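You operate a simulated robot arm through the tools that you are given. There is no shell and no other tool.

The job below is to be done with a simulated robot arm. You get a single attempt, and the scene is never put back.

JOB
Buff the haze off both black shoes; push a cedar block into each.
Fine: cloth and blocks from the top of the rack; the grey cloth goes back, the shoes stay up there. What is to be rubbed or washed off counts as gone when no trace of it is left.

Only the result counts: the job must be done as asked and must still hold three seconds after the hand-in. Knocking over, shifting, dropping, spilling or breaking anything else fails it. Flat cloth is picked up by pressing the open fingertips on it (5 to 10 N) and closing them slowly along it; thin cloth reads only 2 to 8 mm in the jaws.

ROBOT AND FRAMES
A 6-joint arm with a two-finger gripper, fixed in place. Base frame: the origin is at the foot of the arm, x ahead of it, y to its left, z up. Units: mm, rad, N and s.
Its first joint turns from -2.897 to 2.897 rad. Payload 1.71 kg.
The TCP is the grasp point between the finger pads, 20 mm short of the fingertips. In the tool frame z runs along the fingers and y along their closing line. Largest opening 96 mm; the body of the gripper starts 113 mm behind the TCP.
Orientation is that of the tool frame in the base frame, as a unit quaternion [w, x, y, z]. With the fingers straight down and closing along the base's y, the tool's x points along the base's -x, its y along +y and its z along -z.

CONTROLS
- The arm moves only by the tool drive_tool. Its argument "plan" is a list of rows, each an object (a shift or turn left out is 0, a gripper value left out holds the last) with "delta_pos": the shift along the tool's x, y, z in cm, a list of three; "turn": the turn, a rotation vector about the tool's x, y, z in rad, a list of three. In form: [{"delta_pos": [dx, dy, dz], "turn": [rx, ry, rz]}, ...]. A call has 1 to 20 rows; each row is the pose to reach, as a shift and turn from the pose commanded when the call began, along the tool's axes at that moment. "gripper" is the gripper command, from -1 (fully open) to 1 (shut), values between in proportion, set as the call begins (left out, the last holds). Each row takes 0.2 s and may step no farther than 50 mm and 0.15 rad from the row before; otherwise, or with a gripper value out of range, the whole call is refused. A pose out of reach is approached as far as the arm can. The call stops where the force on the tool passes 40 N (or 10 N more than at its start, if that is more) or the arm is blocked; 0.2 s more then pass. The fingers move at their own pace (about 45 mm/s each) and stop on an object; they squeeze with about 33 N. The grip force told is the motor's: it shows also when the fingers shut on nothing. Time passes only in rows, and 0.2 s behind the last, so rows that repeat a pose let the fingers close. The reply holds the time, the measured pose of the TCP, the force on the tool along the base axes, the opening and the grip force, in the units named above and with some noise, with the torque about the TCP (base axes, N m) and any sound that the robot's microphone picked up.
- Cameras (640 x 400 px; columns grow to the right, rows downward): "scene" is fixed at [402.7, -662, 1489.3]; the picture's right is [0.66, 0.75, 0.00], its down [0.74, -0.65, -0.17] and it looks along [-0.13, 0.12, -0.98] (base axes); focal length 237 px, centre (320, 200). "wrist" rides on the gripper at [66, 14, -145] in the tool frame; the picture's right is [-0.21, 0.98, 0.00], its down [-0.88, -0.18, -0.45] and it looks along [-0.44, -0.09, 0.90] (tool axes); focal length 275 px, centre (320, 200).
- capture(camera): a new picture of that camera. The clock stands still meanwhile.
- move_column(by): slides the trunk up (or, below 0, down) by that many mm; the arm rides with it, the base frame stays. It gives what a move gives, with no picture.
- point_at(camera, pixels): for up to 12 pixels [column, row] of the newest picture of that camera ("zoom" is the newest enlarged one), the place [x, y, z] in the base frame of the surface seen there, good to about 2 mm, but the place of the scene camera against the robot may be out by one fixed shift of up to 18 mm in any direction. The clock stands still meanwhile.
- enlarge(camera, box): a new picture of the part [left, top, right, bottom] of that camera's present view, enlarged. The clock stands still meanwhile.
- job_done(): hands the job in; it is judged then, once.

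Unless the task says otherwise, let go and move clear before handing in.

The tools are called as a command line: name --argument value ..., lists and objects as JSON in quotes. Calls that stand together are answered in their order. drive_tool: Moves the arm, as the interface text tells. Its arguments: {"type":"object","properties":{"plan":{"type":"array"},"gripper":{"type":"number"}},"required":["plan"]} The other tools are called the same way: move_column (by) slides the trunk up or down; capture (camera) takes a picture; point_at (camera, pixels) gives the place of the surface under pixels of a picture; enlarge (camera, box) takes an enlarged picture of a part of a camera's view; job_done () hands the job in.

At the start:

```text
time_s: 0.0
eef_pos: [132.0, -412.8, 1006.1]
tcp_rot: [-0.001, 0.0, 1.0, 0.001]
contact_force: [-0.3, 0.7, -0.2]
wrist_torque: [-0.01, -0.01, -0.01]
grip_width: 95.8
finger_force: 0.1
trunk travel left (down, up): [-175.0, 215.0]
```

scene: 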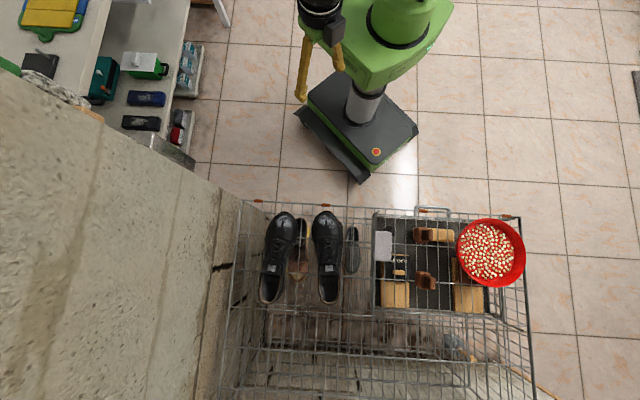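
wrist: 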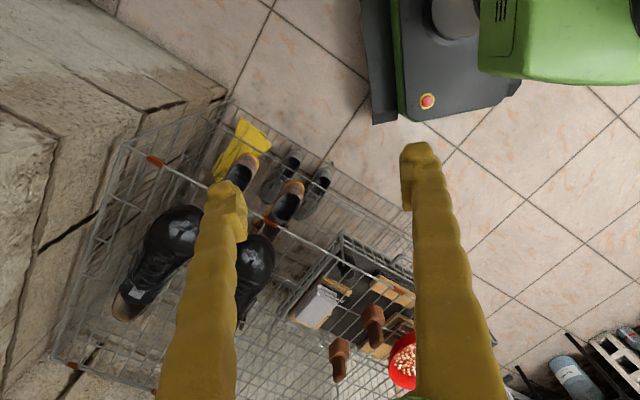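

The scene picture shows a wire rack with two black shoes at about (277,257) and (328,257), and a tray with blocks and a cloth around (430,265). I'll enlarge these areas to see the items.

enlarge --camera "scene" --box '[360, 195, 540, 325]'

enlarge --camera "scene" --box '[230, 195, 380, 315]'

enlarge --camera "wrist" --box '[80, 150, 480, 400]'

```text
3.08 times, centred on (450, 260) of scene
```

zoom: 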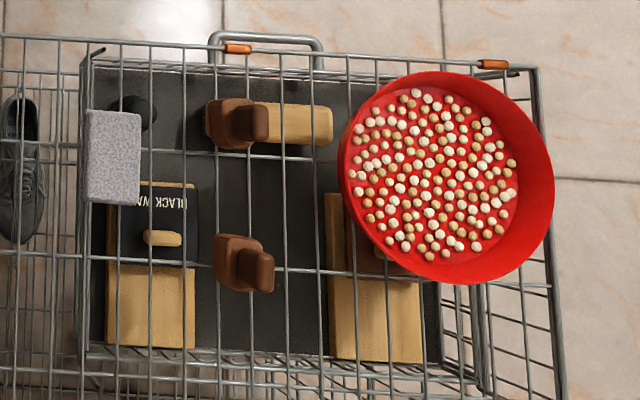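

```text
3.33 times, centred on (305, 255) of scene
```

zoom: 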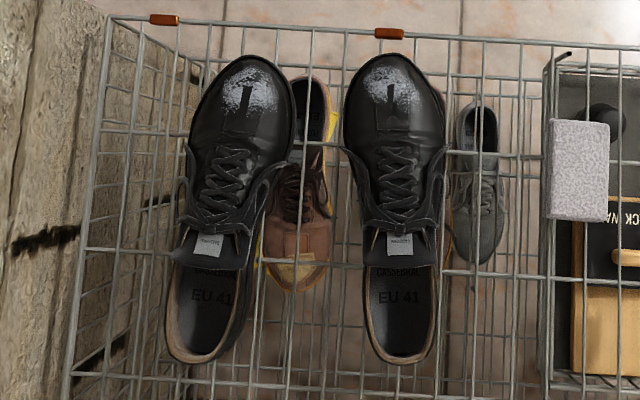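

```text
1.60 times, centred on (280, 275) of wrist
```

zoom: 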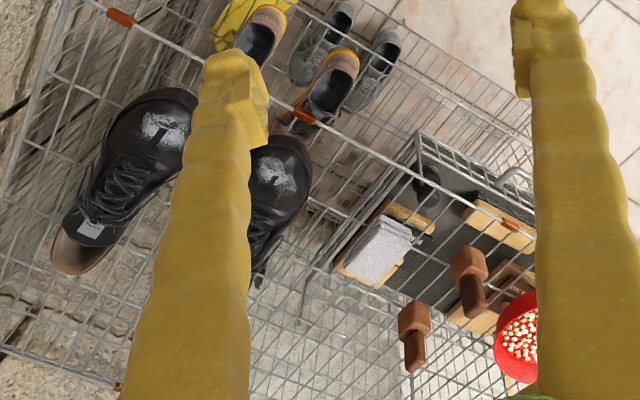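

The zoom shows a grey folded cloth at scene (383,245), two brown knobbed cedar blocks at about (425,235) and (428,281), and haze patches on both shoe toes. I'll take their positions.

enlarge --camera "scene" --box '[370, 205, 460, 305]'

point_at --camera "scene" --pixels '[[375, 231], [391, 231], [375, 260], [391, 260], [383, 245], [418, 234], [432, 234], [424, 280], [435, 284], [490, 240], [455, 219], [520, 227]]'

point_at --camera "scene" --pixels '[[283, 222], [326, 222], [285, 217], [285, 230], [270, 265], [328, 265], [268, 290], [330, 290], [265, 302], [330, 302], [279, 250], [328, 250]]'

```text
4.00 times, centred on (415, 255) of scene
```

zoom: 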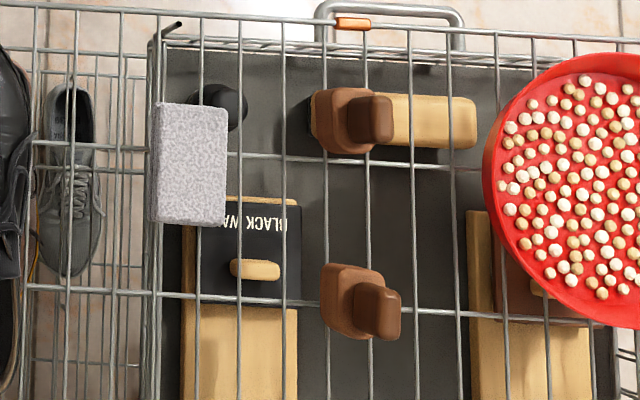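

```text
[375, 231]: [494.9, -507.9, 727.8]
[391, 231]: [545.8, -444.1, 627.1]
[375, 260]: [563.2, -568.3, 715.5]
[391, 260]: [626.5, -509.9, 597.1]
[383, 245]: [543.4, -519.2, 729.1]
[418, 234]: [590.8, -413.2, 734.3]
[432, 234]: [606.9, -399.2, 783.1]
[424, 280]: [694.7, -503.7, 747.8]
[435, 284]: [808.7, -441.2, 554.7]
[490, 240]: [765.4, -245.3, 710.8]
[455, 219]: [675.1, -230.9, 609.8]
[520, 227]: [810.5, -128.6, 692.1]
```

```text
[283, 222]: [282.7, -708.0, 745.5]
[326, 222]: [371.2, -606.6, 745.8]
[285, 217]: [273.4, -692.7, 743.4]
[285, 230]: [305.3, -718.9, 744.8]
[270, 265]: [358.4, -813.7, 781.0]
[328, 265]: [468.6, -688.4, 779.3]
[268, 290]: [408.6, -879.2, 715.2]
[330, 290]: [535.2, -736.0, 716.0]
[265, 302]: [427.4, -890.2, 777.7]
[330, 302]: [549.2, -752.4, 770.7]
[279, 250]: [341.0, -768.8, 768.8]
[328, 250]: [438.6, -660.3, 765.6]
```

The scene points put the cloth at about (543,-519,729) and the shoe toes near (283,-708,745) and (371,-607,746). I'll cross-check with the wrist camera, since the scene camera may carry a fixed shift.

enlarge --camera "wrist" --box '[240, 210, 440, 400]'

point_at --camera "wrist" --pixels '[[316, 304], [373, 312], [374, 334], [338, 347], [340, 366], [400, 365], [182, 230], [253, 258], [137, 295], [175, 170], [300, 234], [130, 330]]'

```text
2.11 times, centred on (340, 305) of wrist
```

zoom: 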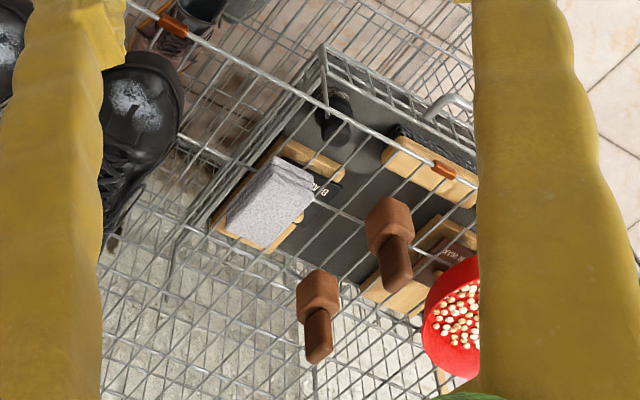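

```text
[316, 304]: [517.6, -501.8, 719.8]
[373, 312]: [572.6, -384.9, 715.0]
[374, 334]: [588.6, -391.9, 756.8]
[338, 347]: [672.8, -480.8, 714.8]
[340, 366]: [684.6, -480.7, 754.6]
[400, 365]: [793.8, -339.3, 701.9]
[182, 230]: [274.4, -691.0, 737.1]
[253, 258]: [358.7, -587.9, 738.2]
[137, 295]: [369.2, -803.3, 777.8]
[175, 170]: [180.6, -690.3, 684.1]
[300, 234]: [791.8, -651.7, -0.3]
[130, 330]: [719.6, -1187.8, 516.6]
```

Wrist points agree within about 15 mm (cloth about (518,-502,720), blocks at about (589,-392) and (685,-481) with knob tops near z 755). I'll move the arm over the rack at its present height for a better wrist view.

drive_tool --plan '[{"delta_pos": [-4.3, -1.1, 0]}, {"delta_pos": [-8.6, -2.2, 0]}, {"delta_pos": [-12.9, -3.3, 0]}, {"delta_pos": [-17.2, -4.4, 0]}, {"delta_pos": [-21.5, -5.5, 0]}, {"delta_pos": [-25.8, -6.7, 0]}, {"delta_pos": [-25.8, -6.7, 0]}]' --gripper -1

capture --camera "wrist"

capture --camera "scene"

```text
time_s: 1.6
eef_pos: [374.6, -478.4, 1012.3]
tcp_rot: [0.006, 0.0, 1.0, 0.0]
contact_force: [0.3, -0.2, 0.7]
wrist_torque: [0.02, 0.03, -0.02]
grip_width: 96.1
finger_force: 0.0
trunk travel left (down, up): [-175.0, 215.0]
```

```text
taken
```

wrist: 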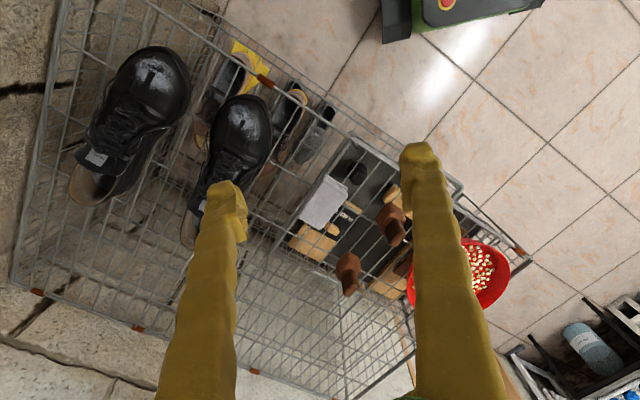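

```text
taken
```

scene: 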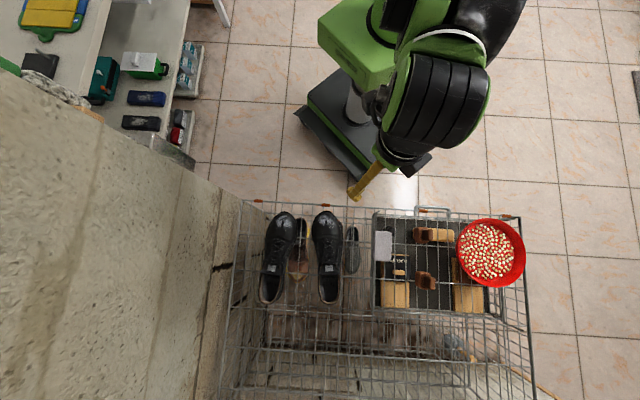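

The wrist view now shows cloth, blocks, shoes clearly; measured pose lags the command a bit. I'll hold a moment to see whether it settles, and take a closer look.

drive_tool --plan '[{"delta_pos": [0, 0, 0]}, {"delta_pos": [0, 0, 0]}]'

enlarge --camera "wrist" --box '[260, 130, 420, 310]'

enlarge --camera "wrist" --box '[60, 30, 300, 260]'

```text
time_s: 2.2
eef_pos: [373.2, -478.5, 1013.5]
tcp_rot: [0.007, 0.0, 1.0, -0.001]
contact_force: [-0.8, 0.1, 0.3]
wrist_torque: [-0.01, -0.01, 0.01]
grip_width: 96.1
finger_force: 0.1
trunk travel left (down, up): [-175.0, 215.0]
```

```text
2.22 times, centred on (340, 220) of wrist
```

zoom: 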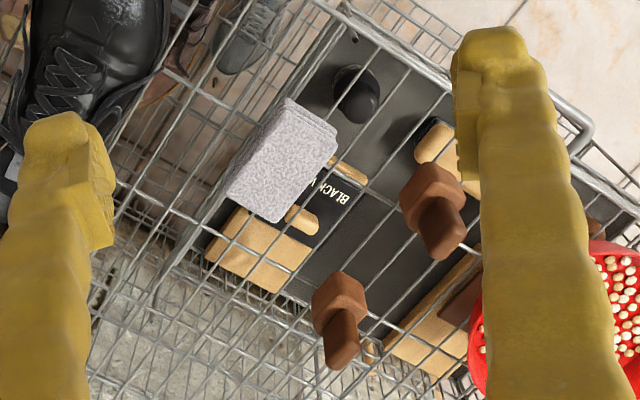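

```text
1.74 times, centred on (180, 145) of wrist
```

zoom: 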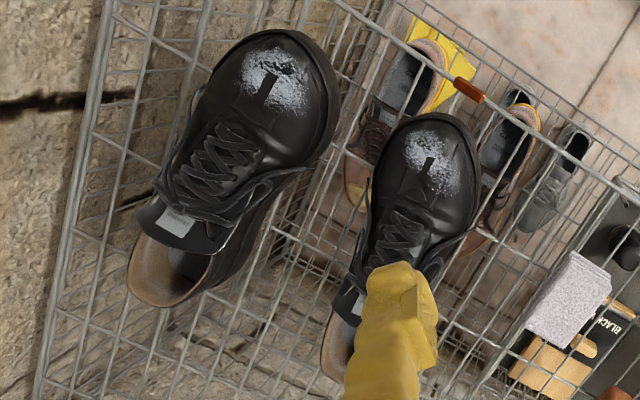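

The wrist zoom shows both haze patches (zoom (275,80) and (432,160)) on the toes and the shoe openings. I'll measure shoe points now.

point_at --camera "zoom" --pixels '[[275, 80], [245, 60], [300, 100], [270, 50], [432, 160], [410, 140], [450, 180], [460, 150], [165, 270], [137, 300], [205, 265], [170, 215]]'

point_at --camera "zoom" --pixels '[[338, 345], [325, 370], [345, 303], [215, 150], [395, 235], [335, 90], [210, 70], [380, 180], [475, 190], [290, 32], [430, 113], [297, 150]]'

enlarge --camera "wrist" --box '[290, 150, 410, 300]'

```text
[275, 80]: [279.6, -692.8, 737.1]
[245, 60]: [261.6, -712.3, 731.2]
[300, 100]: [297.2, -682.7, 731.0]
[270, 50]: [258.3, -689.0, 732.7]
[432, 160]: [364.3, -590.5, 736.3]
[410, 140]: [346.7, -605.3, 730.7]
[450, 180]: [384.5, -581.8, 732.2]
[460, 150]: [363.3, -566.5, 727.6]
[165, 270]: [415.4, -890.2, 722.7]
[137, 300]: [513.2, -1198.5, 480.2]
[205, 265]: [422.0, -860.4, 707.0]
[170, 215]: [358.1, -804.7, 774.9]
```

```text
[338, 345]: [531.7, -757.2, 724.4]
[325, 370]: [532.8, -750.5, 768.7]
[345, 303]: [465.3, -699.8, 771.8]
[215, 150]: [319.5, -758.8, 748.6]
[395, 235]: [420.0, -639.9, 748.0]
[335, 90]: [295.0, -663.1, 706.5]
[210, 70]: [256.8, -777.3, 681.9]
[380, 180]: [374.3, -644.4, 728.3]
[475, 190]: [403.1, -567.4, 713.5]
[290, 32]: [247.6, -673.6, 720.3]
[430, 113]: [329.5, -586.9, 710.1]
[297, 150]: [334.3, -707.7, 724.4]
```

```text
2.67 times, centred on (350, 225) of wrist
```

zoom: 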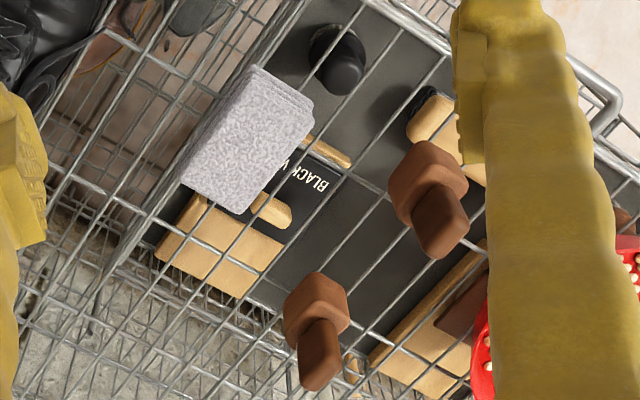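

Now measuring cloth corners (zoom (258,75),(305,118),(240,205),(190,180)), block parts and wires.

point_at --camera "zoom" --pixels '[[258, 78], [302, 118], [238, 203], [192, 178], [248, 140], [285, 92], [418, 165], [440, 235], [462, 230], [418, 250], [430, 150], [405, 195]]'

point_at --camera "zoom" --pixels '[[318, 280], [290, 310], [340, 300], [318, 330], [335, 370], [305, 380], [320, 385], [303, 335], [341, 340], [240, 78], [310, 110], [313, 125]]'

point_at --camera "zoom" --pixels '[[131, 42], [160, 70], [100, 25], [60, 185], [120, 222], [140, 155], [350, 175], [372, 187], [300, 262], [250, 295], [390, 270], [180, 238]]'

```text
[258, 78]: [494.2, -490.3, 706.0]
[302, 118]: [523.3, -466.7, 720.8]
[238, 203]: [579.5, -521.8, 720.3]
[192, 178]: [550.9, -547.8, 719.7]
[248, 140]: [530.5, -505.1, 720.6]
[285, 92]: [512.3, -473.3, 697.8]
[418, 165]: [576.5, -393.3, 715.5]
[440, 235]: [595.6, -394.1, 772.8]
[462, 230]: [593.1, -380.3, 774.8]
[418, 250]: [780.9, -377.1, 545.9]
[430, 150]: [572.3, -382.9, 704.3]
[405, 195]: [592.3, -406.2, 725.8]
```

```text
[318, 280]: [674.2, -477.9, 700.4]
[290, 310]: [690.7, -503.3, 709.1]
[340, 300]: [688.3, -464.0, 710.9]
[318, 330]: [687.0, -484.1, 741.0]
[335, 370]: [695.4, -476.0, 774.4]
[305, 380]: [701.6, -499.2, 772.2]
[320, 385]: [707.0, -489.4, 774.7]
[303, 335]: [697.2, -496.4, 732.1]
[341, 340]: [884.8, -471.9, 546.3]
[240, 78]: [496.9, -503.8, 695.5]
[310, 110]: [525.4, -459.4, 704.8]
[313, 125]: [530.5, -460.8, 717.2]
```

```text
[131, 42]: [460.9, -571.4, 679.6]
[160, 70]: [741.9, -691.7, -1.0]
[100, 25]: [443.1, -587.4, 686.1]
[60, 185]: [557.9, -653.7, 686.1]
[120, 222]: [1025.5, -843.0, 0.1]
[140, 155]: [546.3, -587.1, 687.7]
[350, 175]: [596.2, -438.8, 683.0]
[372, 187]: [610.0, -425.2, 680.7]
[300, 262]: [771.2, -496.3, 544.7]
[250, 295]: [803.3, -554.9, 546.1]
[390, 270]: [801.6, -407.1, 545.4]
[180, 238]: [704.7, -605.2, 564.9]
```

The wire top lies at z≈686, the cloth pad's top at z≈720 with its centre near (537,-507) and long axis along (0.72,-0.70); block knobs top out near z 775. I'll go above the cloth and turn the jaws 45° so they close across its short side.

drive_tool --plan '[{"delta_pos": [-2.1, -0.4, 1.2], "turn": [0, 0, 0.112]}, {"delta_pos": [-4.2, -0.8, 2.4], "turn": [0, 0, 0.224]}, {"delta_pos": [-6.3, -1.2, 3.6], "turn": [0, 0, 0.336]}, {"delta_pos": [-8.4, -1.6, 4.8], "turn": [0, 0, 0.448]}, {"delta_pos": [-10.5, -2.0, 6.0], "turn": [0, 0, 0.56]}, {"delta_pos": [-12.6, -2.4, 7.0], "turn": [0, 0, 0.672]}, {"delta_pos": [-14.7, -2.7, 8.0], "turn": [0, 0, 0.785]}, {"delta_pos": [-14.7, -2.7, 8.0], "turn": [0, 0, 0.785]}, {"delta_pos": [-14.7, -2.7, 8.0], "turn": [0, 0, 0.785]}]' --gripper -1

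capture --camera "wrist"

```text
time_s: 4.2
eef_pos: [521.8, -507.2, 929.3]
tcp_rot: [0.006, 0.383, 0.924, 0.002]
contact_force: [0.1, 1.1, 0.1]
wrist_torque: [-0.02, 0.05, 0.0]
grip_width: 96.1
finger_force: 0.3
trunk travel left (down, up): [-175.0, 215.0]
```

```text
taken
```

wrist: 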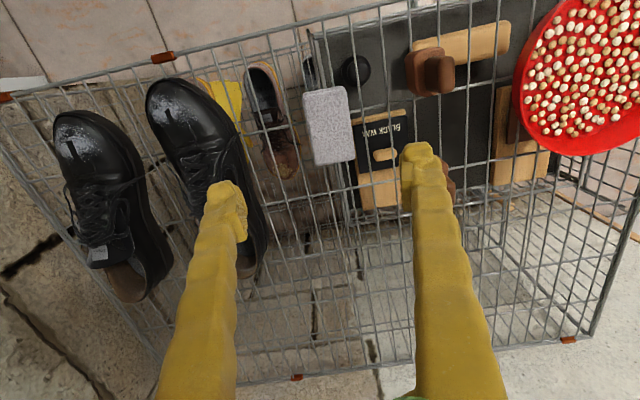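

The wrist view now shows the cloth squarely at (328,125) with edges nearly parallel to the jaws. I'll enlarge and measure its faces again, and the near block.

enlarge --camera "wrist" --box '[280, 30, 480, 220]'

```text
2.11 times, centred on (380, 125) of wrist
```

zoom: 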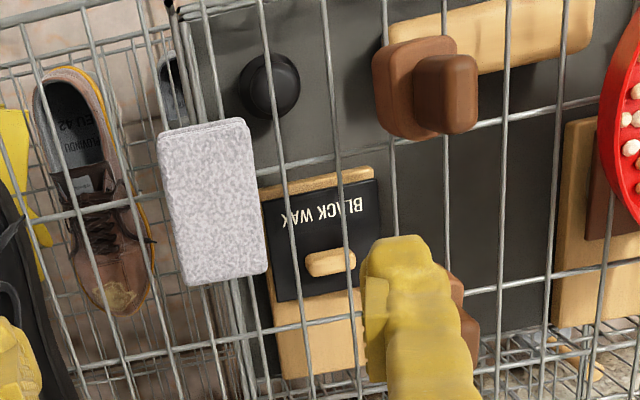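

Cloth top corners in this zoom are about (160,137),(245,122),(267,268),(187,285); block body spans (375,40)-(455,135) with knob top (445,90). Measuring.

point_at --camera "zoom" --pixels '[[165, 142], [242, 128], [262, 266], [191, 280], [214, 205], [205, 128], [178, 200], [250, 195], [300, 155], [340, 90], [270, 220], [225, 280]]'

point_at --camera "zoom" --pixels '[[380, 52], [450, 42], [395, 130], [400, 80], [420, 62], [470, 62], [420, 122], [470, 128], [445, 95], [381, 90], [425, 40], [410, 132]]'

```text
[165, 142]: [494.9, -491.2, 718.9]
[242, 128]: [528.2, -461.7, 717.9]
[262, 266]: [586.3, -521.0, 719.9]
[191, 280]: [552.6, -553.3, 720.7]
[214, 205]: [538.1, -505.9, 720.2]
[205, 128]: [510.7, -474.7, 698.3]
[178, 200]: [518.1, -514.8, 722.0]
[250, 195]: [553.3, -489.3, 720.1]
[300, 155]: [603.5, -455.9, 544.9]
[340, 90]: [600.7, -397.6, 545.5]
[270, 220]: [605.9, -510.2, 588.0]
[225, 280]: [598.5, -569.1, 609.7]
```

```text
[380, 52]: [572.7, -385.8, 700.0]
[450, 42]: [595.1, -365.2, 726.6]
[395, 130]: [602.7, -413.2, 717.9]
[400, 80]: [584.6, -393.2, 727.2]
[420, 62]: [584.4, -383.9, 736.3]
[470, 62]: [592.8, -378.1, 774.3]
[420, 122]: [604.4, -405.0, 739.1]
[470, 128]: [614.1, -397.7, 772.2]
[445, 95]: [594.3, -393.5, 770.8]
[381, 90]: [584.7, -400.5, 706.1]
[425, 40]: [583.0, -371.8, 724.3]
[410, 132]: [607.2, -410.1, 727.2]
```

Cloth centre is about (540,-507), roughly 46 by 86 mm, top z 720. I'll centre over it and come down to TCP z≈800 to check tracking.

drive_tool --plan '[{"delta_pos": [-0.65, 0.65, 2.0]}, {"delta_pos": [-1.29, 1.29, 5.0]}, {"delta_pos": [-1.29, 1.29, 9.0]}, {"delta_pos": [-1.29, 1.29, 12.0]}, {"delta_pos": [-1.29, 1.29, 12.9]}, {"delta_pos": [-1.29, 1.29, 12.9]}]' --gripper -1

capture --camera "wrist"

```text
time_s: 5.6
eef_pos: [541.9, -506.3, 803.9]
tcp_rot: [0.007, 0.383, 0.924, 0.002]
contact_force: [-0.2, -0.1, 0.5]
wrist_torque: [0.0, -0.02, -0.01]
grip_width: 96.1
finger_force: 0.0
trunk travel left (down, up): [-175.0, 215.0]
```

```text
taken
```

wrist: 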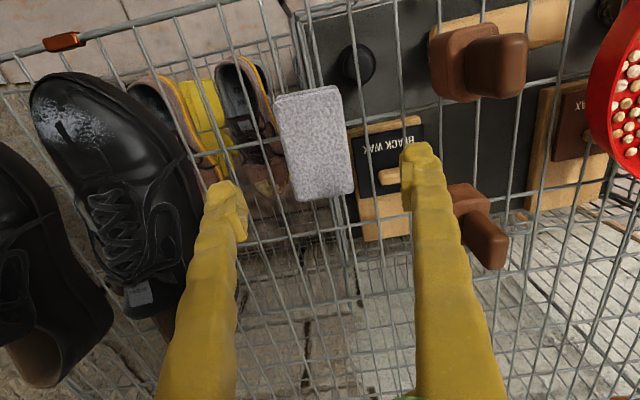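

Tracking is now accurate (541.9,-506.3,803.9), with the cloth between the jaws at (315,140). I'll lower 82 mm so the fingertips sit near z 702 and then close.

drive_tool --plan '[{"delta_pos": [0.1, 0, 4.0]}, {"delta_pos": [0.1, 0, 7.0]}, {"delta_pos": [0.1, 0, 8.2]}, {"delta_pos": [0.1, 0, 8.2]}]' --gripper -1

capture --camera "wrist"

```text
time_s: 6.6
eef_pos: [543.4, -507.5, 721.3]
tcp_rot: [0.007, 0.383, 0.924, 0.002]
contact_force: [-0.2, 0.2, -0.2]
wrist_torque: [0.02, 0.02, 0.0]
grip_width: 96.1
finger_force: 0.0
trunk travel left (down, up): [-175.0, 215.0]
```

```text
taken
```

wrist: 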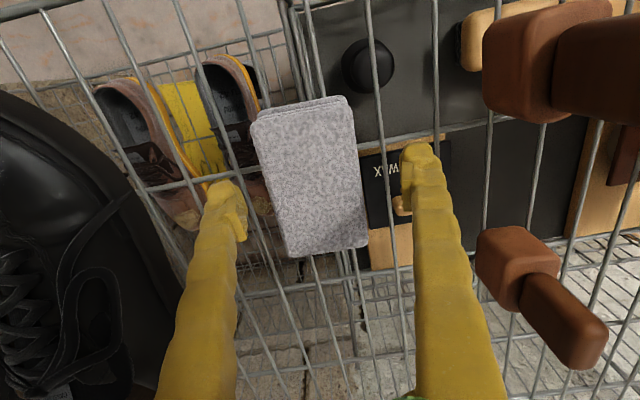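

The jaws straddle the cloth at (310,175). Closing now.

drive_tool --plan '[{"delta_pos": [0, 0, 0]}, {"delta_pos": [0, 0, 0]}, {"delta_pos": [0, 0, 0]}, {"delta_pos": [0, 0, 0]}, {"delta_pos": [0, 0, 0]}, {"delta_pos": [0, 0, 0]}]' --gripper 1

capture --camera "wrist"

```text
time_s: 8.0
eef_pos: [541.9, -507.1, 721.5]
tcp_rot: [0.007, 0.383, 0.924, 0.002]
contact_force: [0.1, 0.5, 2.1]
wrist_torque: [0.01, 0.02, -0.01]
grip_width: 54.6
finger_force: 33.4
trunk travel left (down, up): [-175.0, 215.0]
```

```text
taken
```

wrist: 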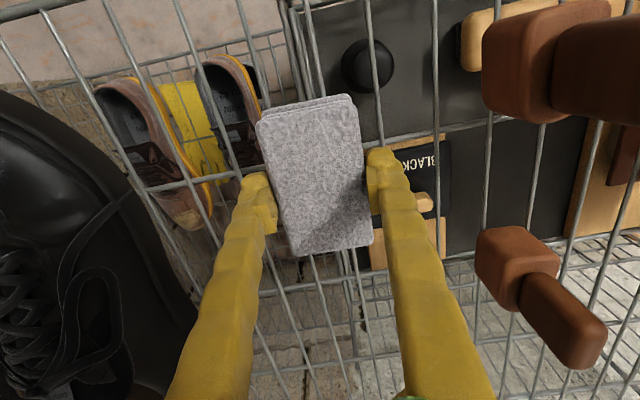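

The jaws stopped on the cloth at 54.6 mm with 33 N. I'll lift it clear and check it comes along.

drive_tool --plan '[{"delta_pos": [0, 0, -1.0]}, {"delta_pos": [0, 0, -3.0]}, {"delta_pos": [0, 0, -7.0]}, {"delta_pos": [0, 0, -11.0]}, {"delta_pos": [0, 0, -14.0]}, {"delta_pos": [0, 0, -14.0]}]' --gripper 1

capture --camera "wrist"

capture --camera "scene"

```text
time_s: 9.4
eef_pos: [541.3, -503.2, 862.7]
tcp_rot: [0.006, 0.382, 0.924, 0.002]
contact_force: [0.7, 0.5, -0.4]
wrist_torque: [-0.02, -0.02, 0.01]
grip_width: 54.8
finger_force: 33.1
trunk travel left (down, up): [-175.0, 215.0]
```

```text
taken
```

wrist: 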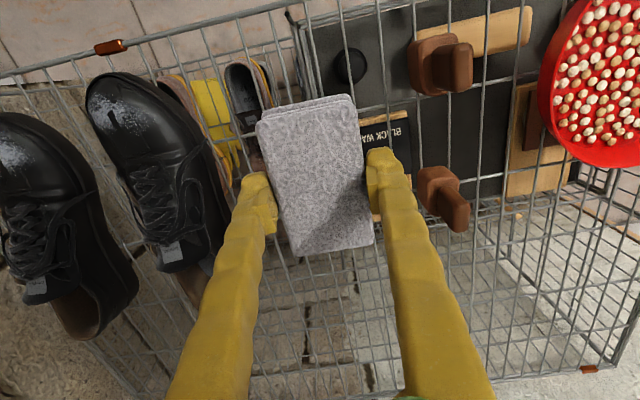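

```text
taken
```

scene: 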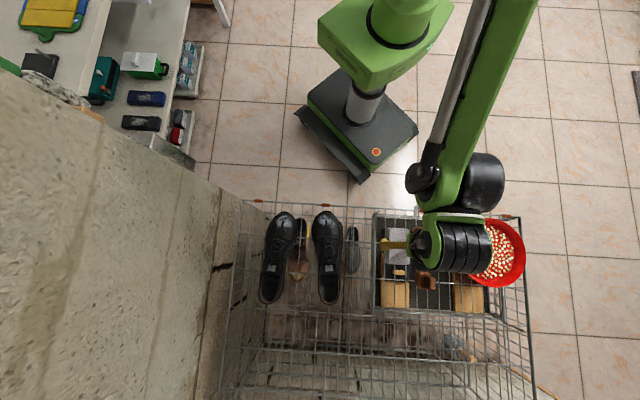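

The cloth came up with the gripper. From this view I'll enlarge the shoes to map both toes.

enlarge --camera "wrist" --box '[0, 50, 240, 200]'

```text
2.67 times, centred on (120, 125) of wrist
```

zoom: 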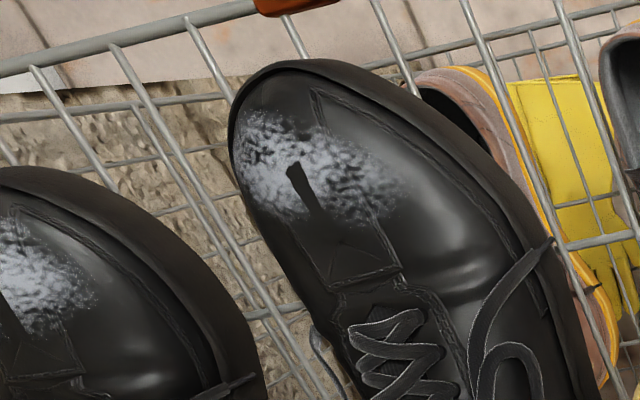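

Haze on the near shoe spans zoom roughly (235-400, 110-225). I'll measure a grid of points over it.

point_at --camera "zoom" --pixels '[[240, 130], [245, 180], [265, 115], [275, 205], [290, 150], [300, 215], [330, 130], [340, 180], [345, 220], [380, 150], [395, 190], [300, 95]]'

point_at --camera "zoom" --pixels '[[420, 200], [370, 250], [330, 260], [440, 150], [390, 110], [330, 80], [300, 70], [280, 240], [10, 220], [50, 300], [90, 290], [20, 250]]'

```text
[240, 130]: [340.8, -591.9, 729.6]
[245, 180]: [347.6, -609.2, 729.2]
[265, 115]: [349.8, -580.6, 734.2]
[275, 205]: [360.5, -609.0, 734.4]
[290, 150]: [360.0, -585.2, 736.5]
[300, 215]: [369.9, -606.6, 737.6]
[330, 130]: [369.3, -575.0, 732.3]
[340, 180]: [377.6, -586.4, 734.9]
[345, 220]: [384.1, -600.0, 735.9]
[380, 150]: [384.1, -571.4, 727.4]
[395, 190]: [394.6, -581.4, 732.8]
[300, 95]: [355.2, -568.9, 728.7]
```

```text
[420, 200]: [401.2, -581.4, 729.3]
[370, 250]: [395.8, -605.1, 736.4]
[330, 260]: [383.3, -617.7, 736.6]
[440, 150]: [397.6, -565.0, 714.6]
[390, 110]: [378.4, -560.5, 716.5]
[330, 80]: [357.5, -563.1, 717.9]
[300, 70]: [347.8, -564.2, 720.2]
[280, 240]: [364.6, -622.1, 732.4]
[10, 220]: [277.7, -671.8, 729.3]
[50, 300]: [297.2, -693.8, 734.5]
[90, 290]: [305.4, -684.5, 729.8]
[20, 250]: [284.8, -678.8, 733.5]
```

The near toe's haze dome spans about ±27 mm around (365,-592), z 727–737. I'll carry the cloth over to it, staying above at TCP z≈800.

drive_tool --plan '[{"delta_pos": [1.2, -3.7, 0.0]}, {"delta_pos": [2.4, -7.4, 0.0]}, {"delta_pos": [3.6, -11.1, 1.0]}, {"delta_pos": [4.8, -14.8, 3.0]}, {"delta_pos": [5.9, -18.5, 5.5]}, {"delta_pos": [5.9, -18.5, 6.2]}, {"delta_pos": [5.9, -18.5, 6.2]}]' --gripper 1

capture --camera "wrist"

capture --camera "scene"

```text
time_s: 11.0
eef_pos: [369.2, -597.7, 797.9]
tcp_rot: [0.007, 0.383, 0.924, 0.003]
contact_force: [0.1, 1.3, -0.8]
wrist_torque: [0.03, 0.01, 0.02]
grip_width: 54.6
finger_force: 33.0
trunk travel left (down, up): [-175.0, 215.0]
```

```text
taken
```

wrist: 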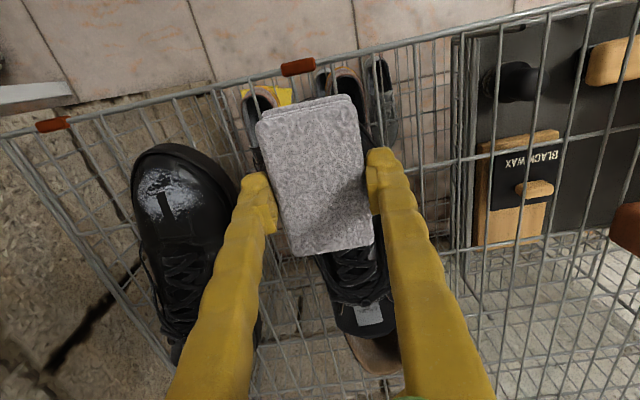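

```text
taken
```

scene: 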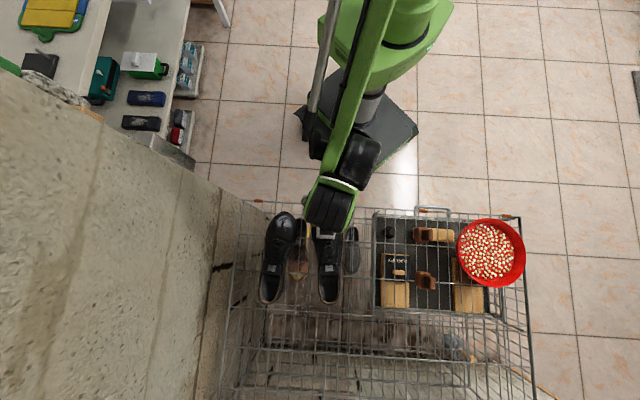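

Cloth hovers over the near toe (TCP 369,-598,798); contact is expected near TCP z 773. I'll lower 20 mm and then feel for contact in small steps.

drive_tool --plan '[{"delta_pos": [0.3, 0.2, 1.0]}, {"delta_pos": [0.6, 0.3, 2.0]}, {"delta_pos": [0.6, 0.3, 2.0]}]' --gripper 1

drive_tool --plan '[{"delta_pos": [0, 0, 0.2]}, {"delta_pos": [0, 0, 0.3]}]' --gripper 1

drive_tool --plan '[{"delta_pos": [0, 0, 0.15]}]' --gripper 1

```text
time_s: 11.8
eef_pos: [368.0, -590.2, 778.9]
tcp_rot: [0.006, 0.383, 0.924, 0.003]
contact_force: [0.5, 0.1, -1.3]
wrist_torque: [0.02, 0.02, -0.02]
grip_width: 54.7
finger_force: 33.2
trunk travel left (down, up): [-175.0, 215.0]
```

```text
time_s: 12.4
eef_pos: [367.4, -590.1, 777.3]
tcp_rot: [0.007, 0.383, 0.924, 0.002]
contact_force: [-1.6, -4.1, 11.4]
wrist_torque: [-0.65, -0.28, -0.21]
grip_width: 54.9
finger_force: 32.7
trunk travel left (down, up): [-175.0, 215.0]
```

```text
time_s: 12.8
eef_pos: [367.3, -589.3, 775.7]
tcp_rot: [0.007, 0.382, 0.924, 0.002]
contact_force: [-2.2, -3.4, 18.9]
wrist_torque: [-0.86, -0.49, -0.19]
grip_width: 54.9
finger_force: 32.8
trunk travel left (down, up): [-175.0, 215.0]
```

Contact came at TCP z≈778 with the torque placing it at the pad's heel end (near the laces), now 19 N – too much. I'll back off 8 mm, shift 22 mm toward the toe and feel again.

drive_tool --plan '[{"delta_pos": [0, 0, -0.8]}, {"delta_pos": [1.1, 0, -0.8]}, {"delta_pos": [2.2, 0, -0.8]}, {"delta_pos": [2.2, 0, -0.8]}]' --gripper 1

drive_tool --plan '[{"delta_pos": [0, 0, 0.4]}, {"delta_pos": [0, 0, 0.6]}]' --gripper 1

drive_tool --plan '[{"delta_pos": [0, 0, 0.1]}]' --gripper 1

```text
time_s: 13.8
eef_pos: [352.9, -571.9, 781.9]
tcp_rot: [0.006, 0.382, 0.924, 0.002]
contact_force: [-1.1, 0.7, 0.1]
wrist_torque: [0.01, -0.01, 0.03]
grip_width: 54.9
finger_force: 32.3
trunk travel left (down, up): [-175.0, 215.0]
```

```text
time_s: 14.4
eef_pos: [353.2, -572.5, 775.2]
tcp_rot: [0.007, 0.384, 0.924, 0.002]
contact_force: [-0.7, 0.4, -0.3]
wrist_torque: [-0.01, 0.0, -0.01]
grip_width: 54.8
finger_force: 32.8
trunk travel left (down, up): [-175.0, 215.0]
```

```text
time_s: 14.8
eef_pos: [351.1, -573.9, 774.5]
tcp_rot: [0.006, 0.383, 0.924, 0.002]
contact_force: [0.2, 0.1, -0.5]
wrist_torque: [-0.01, 0.04, 0.01]
grip_width: 54.7
finger_force: 32.9
trunk travel left (down, up): [-175.0, 215.0]
```

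No contact yet at TCP z≈774.5 in the new place. I'll continue down in 1 mm steps.

drive_tool --plan '[{"delta_pos": [0, 0, 0.1]}]' --gripper 1

drive_tool --plan '[{"delta_pos": [0, 0, 0.1]}]' --gripper 1

drive_tool --plan '[{"delta_pos": [0, 0, 0.05]}]' --gripper 1

```text
time_s: 15.2
eef_pos: [351.5, -574.2, 774.0]
tcp_rot: [0.007, 0.383, 0.924, 0.002]
contact_force: [-0.7, -0.6, -0.8]
wrist_torque: [0.0, 0.04, 0.04]
grip_width: 54.7
finger_force: 32.8
trunk travel left (down, up): [-175.0, 215.0]
```

```text
time_s: 15.6
eef_pos: [351.0, -573.4, 772.8]
tcp_rot: [0.006, 0.382, 0.924, 0.001]
contact_force: [-0.3, -0.1, -1.1]
wrist_torque: [-0.01, -0.01, -0.04]
grip_width: 54.9
finger_force: 33.0
trunk travel left (down, up): [-175.0, 215.0]
```

```text
time_s: 16.0
eef_pos: [351.4, -573.3, 771.8]
tcp_rot: [0.007, 0.383, 0.924, 0.003]
contact_force: [0.9, -0.3, -1.2]
wrist_torque: [0.0, 0.0, 0.0]
grip_width: 54.7
finger_force: 33.3
trunk travel left (down, up): [-175.0, 215.0]
```

Still no contact at z≈772. Continuing in 1 mm steps.

drive_tool --plan '[{"delta_pos": [0, 0, 0.1]}]' --gripper 1

drive_tool --plan '[{"delta_pos": [0, 0, 0.1]}]' --gripper 1

drive_tool --plan '[{"delta_pos": [0, 0, 0.05]}]' --gripper 1

```text
time_s: 16.4
eef_pos: [352.2, -574.1, 771.7]
tcp_rot: [0.007, 0.383, 0.924, 0.002]
contact_force: [0.6, -0.7, 3.2]
wrist_torque: [-0.2, -0.13, -0.03]
grip_width: 54.8
finger_force: 32.9
trunk travel left (down, up): [-175.0, 215.0]
```

```text
time_s: 16.8
eef_pos: [353.6, -572.4, 770.0]
tcp_rot: [0.007, 0.383, 0.924, 0.002]
contact_force: [-0.2, -0.1, 16.0]
wrist_torque: [-0.59, -0.53, 0.0]
grip_width: 54.6
finger_force: 32.8
trunk travel left (down, up): [-175.0, 215.0]
```

```text
time_s: 17.2
eef_pos: [352.1, -572.5, 769.1]
tcp_rot: [0.006, 0.383, 0.924, 0.002]
contact_force: [-1.5, -1.9, 18.8]
wrist_torque: [-0.84, -0.62, -0.12]
grip_width: 54.8
finger_force: 33.0
trunk travel left (down, up): [-175.0, 215.0]
```

Contact found at TCP z≈771.5; it's stiff (~8 N/mm) and now 19 N at the pad's heel end near (386,-609). I'll ease back 1.3 mm and make gentle strokes along the shoe to see what comes off.

drive_tool --plan '[{"delta_pos": [0, 0, -0.13]}]' --gripper 1

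drive_tool --plan '[{"delta_pos": [0.5, 0, 0]}, {"delta_pos": [1.0, 0, 0]}, {"delta_pos": [0.5, 0, 0]}, {"delta_pos": [0, 0, 0]}, {"delta_pos": [-0.5, 0, 0]}, {"delta_pos": [0, 0, 0]}]' --gripper 1

```text
time_s: 17.6
eef_pos: [351.9, -573.6, 770.6]
tcp_rot: [0.006, 0.382, 0.924, 0.002]
contact_force: [-0.8, -0.6, -0.4]
wrist_torque: [-0.01, 0.01, -0.01]
grip_width: 54.5
finger_force: 33.2
trunk travel left (down, up): [-175.0, 215.0]
```

```text
time_s: 19.0
eef_pos: [353.0, -572.3, 771.3]
tcp_rot: [0.007, 0.382, 0.924, 0.003]
contact_force: [0.1, -0.6, 1.7]
wrist_torque: [-0.13, -0.11, -0.02]
grip_width: 54.5
finger_force: 33.3
trunk travel left (down, up): [-175.0, 215.0]
```

The force fell to almost nothing after easing 1.3 mm, so the contact is stiff. Before designing strokes I'll lift, sidestep 130 mm and see whether the brief touch removed anything.

drive_tool --plan '[{"delta_pos": [0, 0, -3.0]}, {"delta_pos": [0, 4.4, -3.0]}, {"delta_pos": [0, 8.8, -3.0]}, {"delta_pos": [-1.0, 13.0, -3.0]}, {"delta_pos": [-1.0, 13.0, -3.0]}]' --gripper 1

enlarge --camera "wrist" --box '[80, 100, 280, 280]'

```text
time_s: 20.2
eef_pos: [448.2, -486.9, 802.0]
tcp_rot: [0.006, 0.382, 0.924, 0.002]
contact_force: [0.4, -0.8, -1.5]
wrist_torque: [-0.01, 0.0, 0.0]
grip_width: 54.8
finger_force: 33.7
trunk travel left (down, up): [-175.0, 215.0]
```

```text
2.22 times, centred on (180, 190) of wrist
```

zoom: 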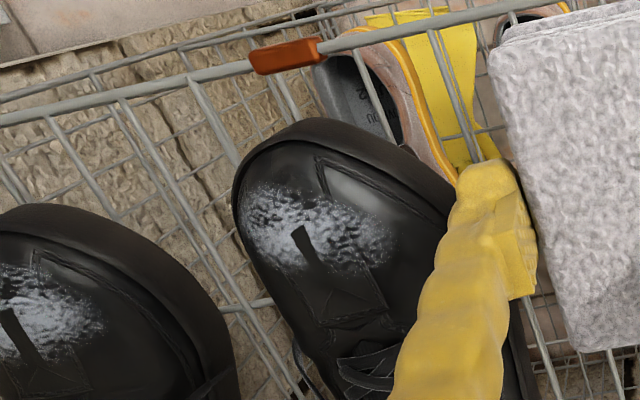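

The haze on the near toe still spans zoom (243-395, 190-275), so the touch did little. I'll remeasure its extent to plan strokes.

point_at --camera "zoom" --pixels '[[245, 205], [250, 240], [275, 190], [285, 265], [300, 215], [305, 245], [335, 205], [340, 240], [335, 272], [370, 220], [385, 255], [365, 268]]'

point_at --camera "zoom" --pixels '[[300, 160], [345, 170], [385, 190], [270, 165], [330, 300], [370, 300], [290, 295], [400, 230], [410, 260], [240, 190], [345, 325], [390, 320]]'

```text
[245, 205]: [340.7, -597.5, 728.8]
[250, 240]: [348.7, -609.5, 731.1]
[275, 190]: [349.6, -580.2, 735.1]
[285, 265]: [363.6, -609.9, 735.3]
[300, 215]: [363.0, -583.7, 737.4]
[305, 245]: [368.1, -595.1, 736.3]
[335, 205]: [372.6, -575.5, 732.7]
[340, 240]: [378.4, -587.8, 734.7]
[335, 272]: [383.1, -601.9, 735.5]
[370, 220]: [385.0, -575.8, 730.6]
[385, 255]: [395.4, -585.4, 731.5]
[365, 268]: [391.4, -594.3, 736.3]
```

```text
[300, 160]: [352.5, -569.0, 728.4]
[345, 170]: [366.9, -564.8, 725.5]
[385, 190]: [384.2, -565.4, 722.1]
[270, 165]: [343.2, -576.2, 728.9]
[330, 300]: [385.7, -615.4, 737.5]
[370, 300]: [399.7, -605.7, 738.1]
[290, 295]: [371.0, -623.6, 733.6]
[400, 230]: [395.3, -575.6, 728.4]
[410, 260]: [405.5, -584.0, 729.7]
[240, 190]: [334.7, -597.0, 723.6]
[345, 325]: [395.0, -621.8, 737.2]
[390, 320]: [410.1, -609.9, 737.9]
```

Converting to shoe coordinates, the haze covers about ±22 mm lengthwise and −25…+28 mm crosswise on a dome (ridge flat at z≈737, sides falling to 728). I'll return with the pad dipped slightly toward the toe and feel for contact on the ridge.

drive_tool --plan '[{"delta_pos": [-0.1, -4.4, 0], "turn": [0, -0.01, 0]}, {"delta_pos": [-0.2, -8.8, 0], "turn": [0, -0.02, 0]}, {"delta_pos": [-0.35, -13.3, 0], "turn": [0, -0.03, 0]}, {"delta_pos": [-0.35, -13.3, 2.5], "turn": [0, -0.03, 0]}, {"delta_pos": [-0.35, -13.3, 2.7], "turn": [0, -0.03, 0]}]' --gripper 1

drive_tool --plan '[{"delta_pos": [0, 0, 0.15]}]' --gripper 1

drive_tool --plan '[{"delta_pos": [0, 0, 0.1]}]' --gripper 1

```text
time_s: 21.4
eef_pos: [358.3, -584.2, 775.1]
tcp_rot: [0.02, 0.382, 0.924, -0.003]
contact_force: [-0.4, -0.6, -0.3]
wrist_torque: [0.0, -0.02, 0.02]
grip_width: 54.9
finger_force: 32.5
trunk travel left (down, up): [-175.0, 215.0]
```

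```text
time_s: 21.8
eef_pos: [358.9, -584.5, 773.0]
tcp_rot: [0.02, 0.382, 0.924, -0.004]
contact_force: [0.5, 0.0, -1.0]
wrist_torque: [-0.02, 0.02, 0.01]
grip_width: 54.8
finger_force: 33.1
trunk travel left (down, up): [-175.0, 215.0]
```

```text
time_s: 22.2
eef_pos: [358.5, -584.4, 771.7]
tcp_rot: [0.02, 0.382, 0.924, -0.004]
contact_force: [0.9, -0.2, -0.7]
wrist_torque: [0.03, -0.04, -0.02]
grip_width: 54.6
finger_force: 32.9
trunk travel left (down, up): [-175.0, 215.0]
```

No contact yet at z≈771.7. Stepping down further.

drive_tool --plan '[{"delta_pos": [0, 0, 0.08]}]' --gripper 1

drive_tool --plan '[{"delta_pos": [0, 0, 0.06]}]' --gripper 1

```text
time_s: 22.6
eef_pos: [359.3, -584.4, 771.8]
tcp_rot: [0.02, 0.383, 0.924, -0.004]
contact_force: [0.4, -0.4, -0.9]
wrist_torque: [-0.02, 0.02, 0.01]
grip_width: 54.8
finger_force: 32.9
trunk travel left (down, up): [-175.0, 215.0]
```

```text
time_s: 23.0
eef_pos: [358.8, -583.6, 770.8]
tcp_rot: [0.02, 0.382, 0.924, -0.004]
contact_force: [0.1, -0.2, 0.7]
wrist_torque: [-0.09, -0.03, -0.01]
grip_width: 54.9
finger_force: 33.3
trunk travel left (down, up): [-175.0, 215.0]
```

Light contact just begins at z≈770.8. Half a millimetre more.

drive_tool --plan '[{"delta_pos": [0, 0, 0.05]}]' --gripper 1

drive_tool --plan '[{"delta_pos": [0, 0, 0.02]}]' --gripper 1

```text
time_s: 23.4
eef_pos: [358.6, -584.2, 770.4]
tcp_rot: [0.02, 0.383, 0.924, -0.004]
contact_force: [-0.2, 1.2, 4.1]
wrist_torque: [-0.11, -0.14, 0.05]
grip_width: 54.7
finger_force: 33.4
trunk travel left (down, up): [-175.0, 215.0]
```

```text
time_s: 23.8
eef_pos: [359.4, -583.2, 770.1]
tcp_rot: [0.02, 0.382, 0.924, -0.003]
contact_force: [-4.5, -1.2, 12.3]
wrist_torque: [-0.44, -0.17, -0.12]
grip_width: 54.9
finger_force: 32.8
trunk travel left (down, up): [-175.0, 215.0]
```

Force is now about 12 N. I'll rub sideways ±12 mm and lengthwise ±8 mm at this height.

drive_tool --plan '[{"delta_pos": [0, 0.6, 0]}, {"delta_pos": [0, 1.2, 0]}, {"delta_pos": [0, 0.6, 0]}, {"delta_pos": [0, 0, 0]}, {"delta_pos": [0, -0.6, 0]}, {"delta_pos": [0, -1.2, 0]}, {"delta_pos": [0, -0.6, 0]}, {"delta_pos": [0, 0, 0]}, {"delta_pos": [0.4, 0, 0]}, {"delta_pos": [0.8, 0, 0]}, {"delta_pos": [0.4, 0, 0]}, {"delta_pos": [0, 0, 0]}]' --gripper 1

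```text
time_s: 26.4
eef_pos: [359.2, -584.2, 770.7]
tcp_rot: [0.02, 0.383, 0.924, -0.004]
contact_force: [-8.4, 8.7, 12.9]
wrist_torque: [0.16, 0.34, -0.14]
grip_width: 55.1
finger_force: 33.2
trunk travel left (down, up): [-175.0, 215.0]
```

Friction is high (12 N sideways at 13 N normal), so I must press lighter. I'll lift, sidestep and look at the result and the shoe's place.

drive_tool --plan '[{"delta_pos": [0, 0, -3.0]}, {"delta_pos": [0, 4.4, -3.0]}, {"delta_pos": [0, 8.8, -3.0]}, {"delta_pos": [0, 13.2, -3.0]}, {"delta_pos": [0, 13.2, -3.0]}]' --gripper 1

enlarge --camera "wrist" --box '[80, 100, 280, 280]'

enlarge --camera "scene" --box '[230, 195, 380, 315]'

```text
time_s: 27.6
eef_pos: [454.0, -485.4, 799.5]
tcp_rot: [0.02, 0.383, 0.923, -0.003]
contact_force: [-0.3, 0.7, 0.3]
wrist_torque: [-0.02, 0.06, 0.03]
grip_width: 55.0
finger_force: 32.9
trunk travel left (down, up): [-175.0, 215.0]
```

```text
2.22 times, centred on (180, 190) of wrist
```

zoom: 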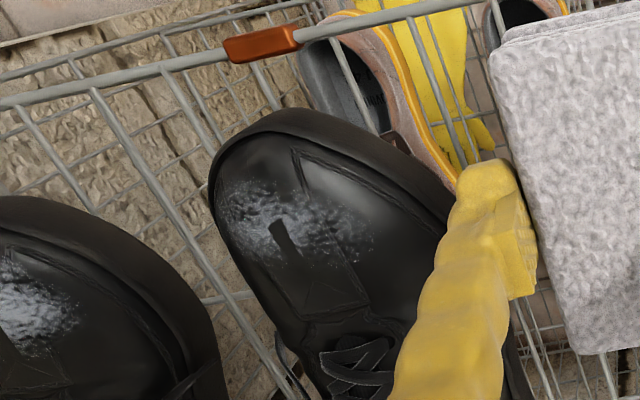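

```text
3.33 times, centred on (305, 255) of scene
```

zoom: 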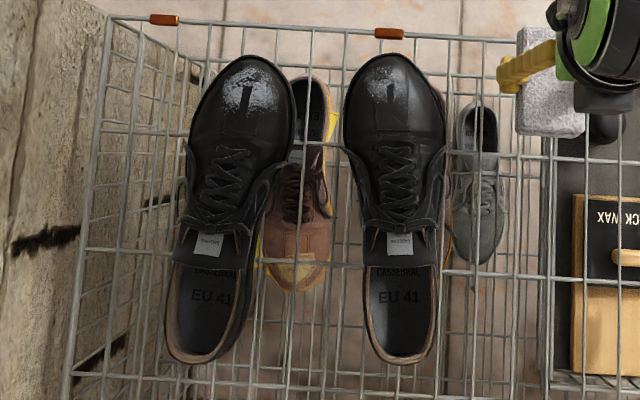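

The whole haze patch on the near shoe has faded markedly and the shoe has not moved (same place in the scene zoom). I'll go back to the same spot and rub more.

drive_tool --plan '[{"delta_pos": [0, -4.4, 0]}, {"delta_pos": [0, -8.8, 0]}, {"delta_pos": [0, -13.2, 0]}, {"delta_pos": [0, -13.2, 2.8]}, {"delta_pos": [0, -13.2, 2.93]}]' --gripper 1

drive_tool --plan '[{"delta_pos": [0, 0, 0.03]}]' --gripper 1

```text
time_s: 28.8
eef_pos: [360.6, -583.1, 771.5]
tcp_rot: [0.02, 0.382, 0.924, -0.004]
contact_force: [0.5, -0.3, -1.5]
wrist_torque: [0.0, -0.03, -0.02]
grip_width: 54.8
finger_force: 32.6
trunk travel left (down, up): [-175.0, 215.0]
```

```text
time_s: 29.2
eef_pos: [360.3, -583.8, 771.9]
tcp_rot: [0.02, 0.383, 0.924, -0.003]
contact_force: [-0.4, -0.2, -0.3]
wrist_torque: [-0.02, 0.01, 0.01]
grip_width: 55.0
finger_force: 33.0
trunk travel left (down, up): [-175.0, 215.0]
```

drive_tool --plan '[{"delta_pos": [0, 0, 0.05]}]' --gripper 1

drive_tool --plan '[{"delta_pos": [0, 0, 0.04]}]' --gripper 1

```text
time_s: 29.6
eef_pos: [360.9, -583.4, 769.8]
tcp_rot: [0.02, 0.382, 0.924, -0.004]
contact_force: [0.8, 1.4, 5.5]
wrist_torque: [-0.12, -0.14, 0.03]
grip_width: 54.7
finger_force: 33.1
trunk travel left (down, up): [-175.0, 215.0]
```

```text
time_s: 30.0
eef_pos: [360.9, -582.9, 770.0]
tcp_rot: [0.021, 0.383, 0.924, -0.004]
contact_force: [2.2, 3.1, 10.2]
wrist_torque: [-0.15, -0.18, 0.11]
grip_width: 54.7
finger_force: 33.3
trunk travel left (down, up): [-175.0, 215.0]
```

Contact is about 10 N now. I'll rub sideways and lengthwise again with small strokes.

drive_tool --plan '[{"delta_pos": [0, 0.6, 0]}, {"delta_pos": [0, 1.2, 0]}, {"delta_pos": [0, 0.6, 0]}, {"delta_pos": [0, 0, 0]}, {"delta_pos": [0, -0.6, 0]}, {"delta_pos": [0, -1.2, 0]}, {"delta_pos": [0, -0.6, 0]}, {"delta_pos": [0, 0, 0]}, {"delta_pos": [0, 0.6, 0]}, {"delta_pos": [0, 1.2, 0]}, {"delta_pos": [0, 0.6, 0]}, {"delta_pos": [0, 0, 0]}, {"delta_pos": [0, -0.6, 0]}, {"delta_pos": [0, -1.2, 0]}, {"delta_pos": [0, -0.6, 0]}, {"delta_pos": [0, 0, 0]}]' --gripper 1

```text
time_s: 33.4
eef_pos: [358.7, -586.0, 770.8]
tcp_rot: [0.021, 0.382, 0.924, -0.004]
contact_force: [-12.1, -8.1, 19.3]
wrist_torque: [-0.74, 0.06, -0.4]
grip_width: 54.9
finger_force: 33.2
trunk travel left (down, up): [-175.0, 215.0]
```

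Force rose to 19 N with 14 N of drag, so I'll lift off and inspect.

drive_tool --plan '[{"delta_pos": [0, 0, -3.0]}, {"delta_pos": [0, 4.4, -3.0]}, {"delta_pos": [0, 8.8, -3.0]}, {"delta_pos": [0, 13.2, -3.0]}, {"delta_pos": [0, 13.2, -3.0]}]' --gripper 1

enlarge --camera "wrist" --box '[80, 100, 280, 280]'

enlarge --camera "scene" --box '[230, 195, 380, 315]'

```text
time_s: 34.6
eef_pos: [454.5, -489.7, 797.2]
tcp_rot: [0.02, 0.383, 0.924, -0.003]
contact_force: [-0.2, -1.1, -1.2]
wrist_torque: [-0.03, -0.03, 0.0]
grip_width: 54.7
finger_force: 33.0
trunk travel left (down, up): [-175.0, 215.0]
```

```text
2.22 times, centred on (180, 190) of wrist
```

zoom: 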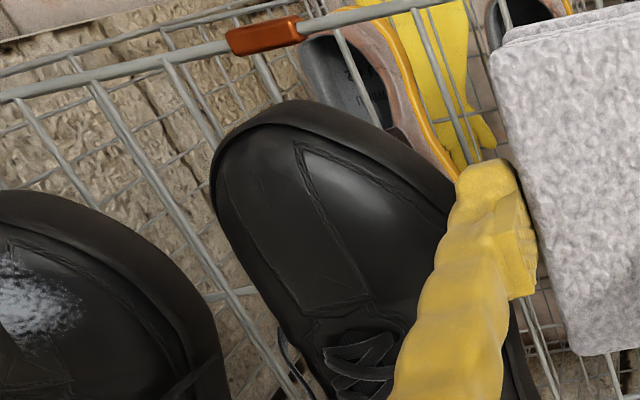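

```text
3.33 times, centred on (305, 255) of scene
```

zoom: 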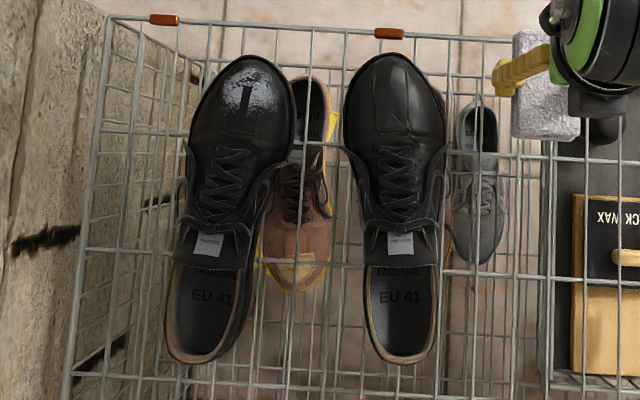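

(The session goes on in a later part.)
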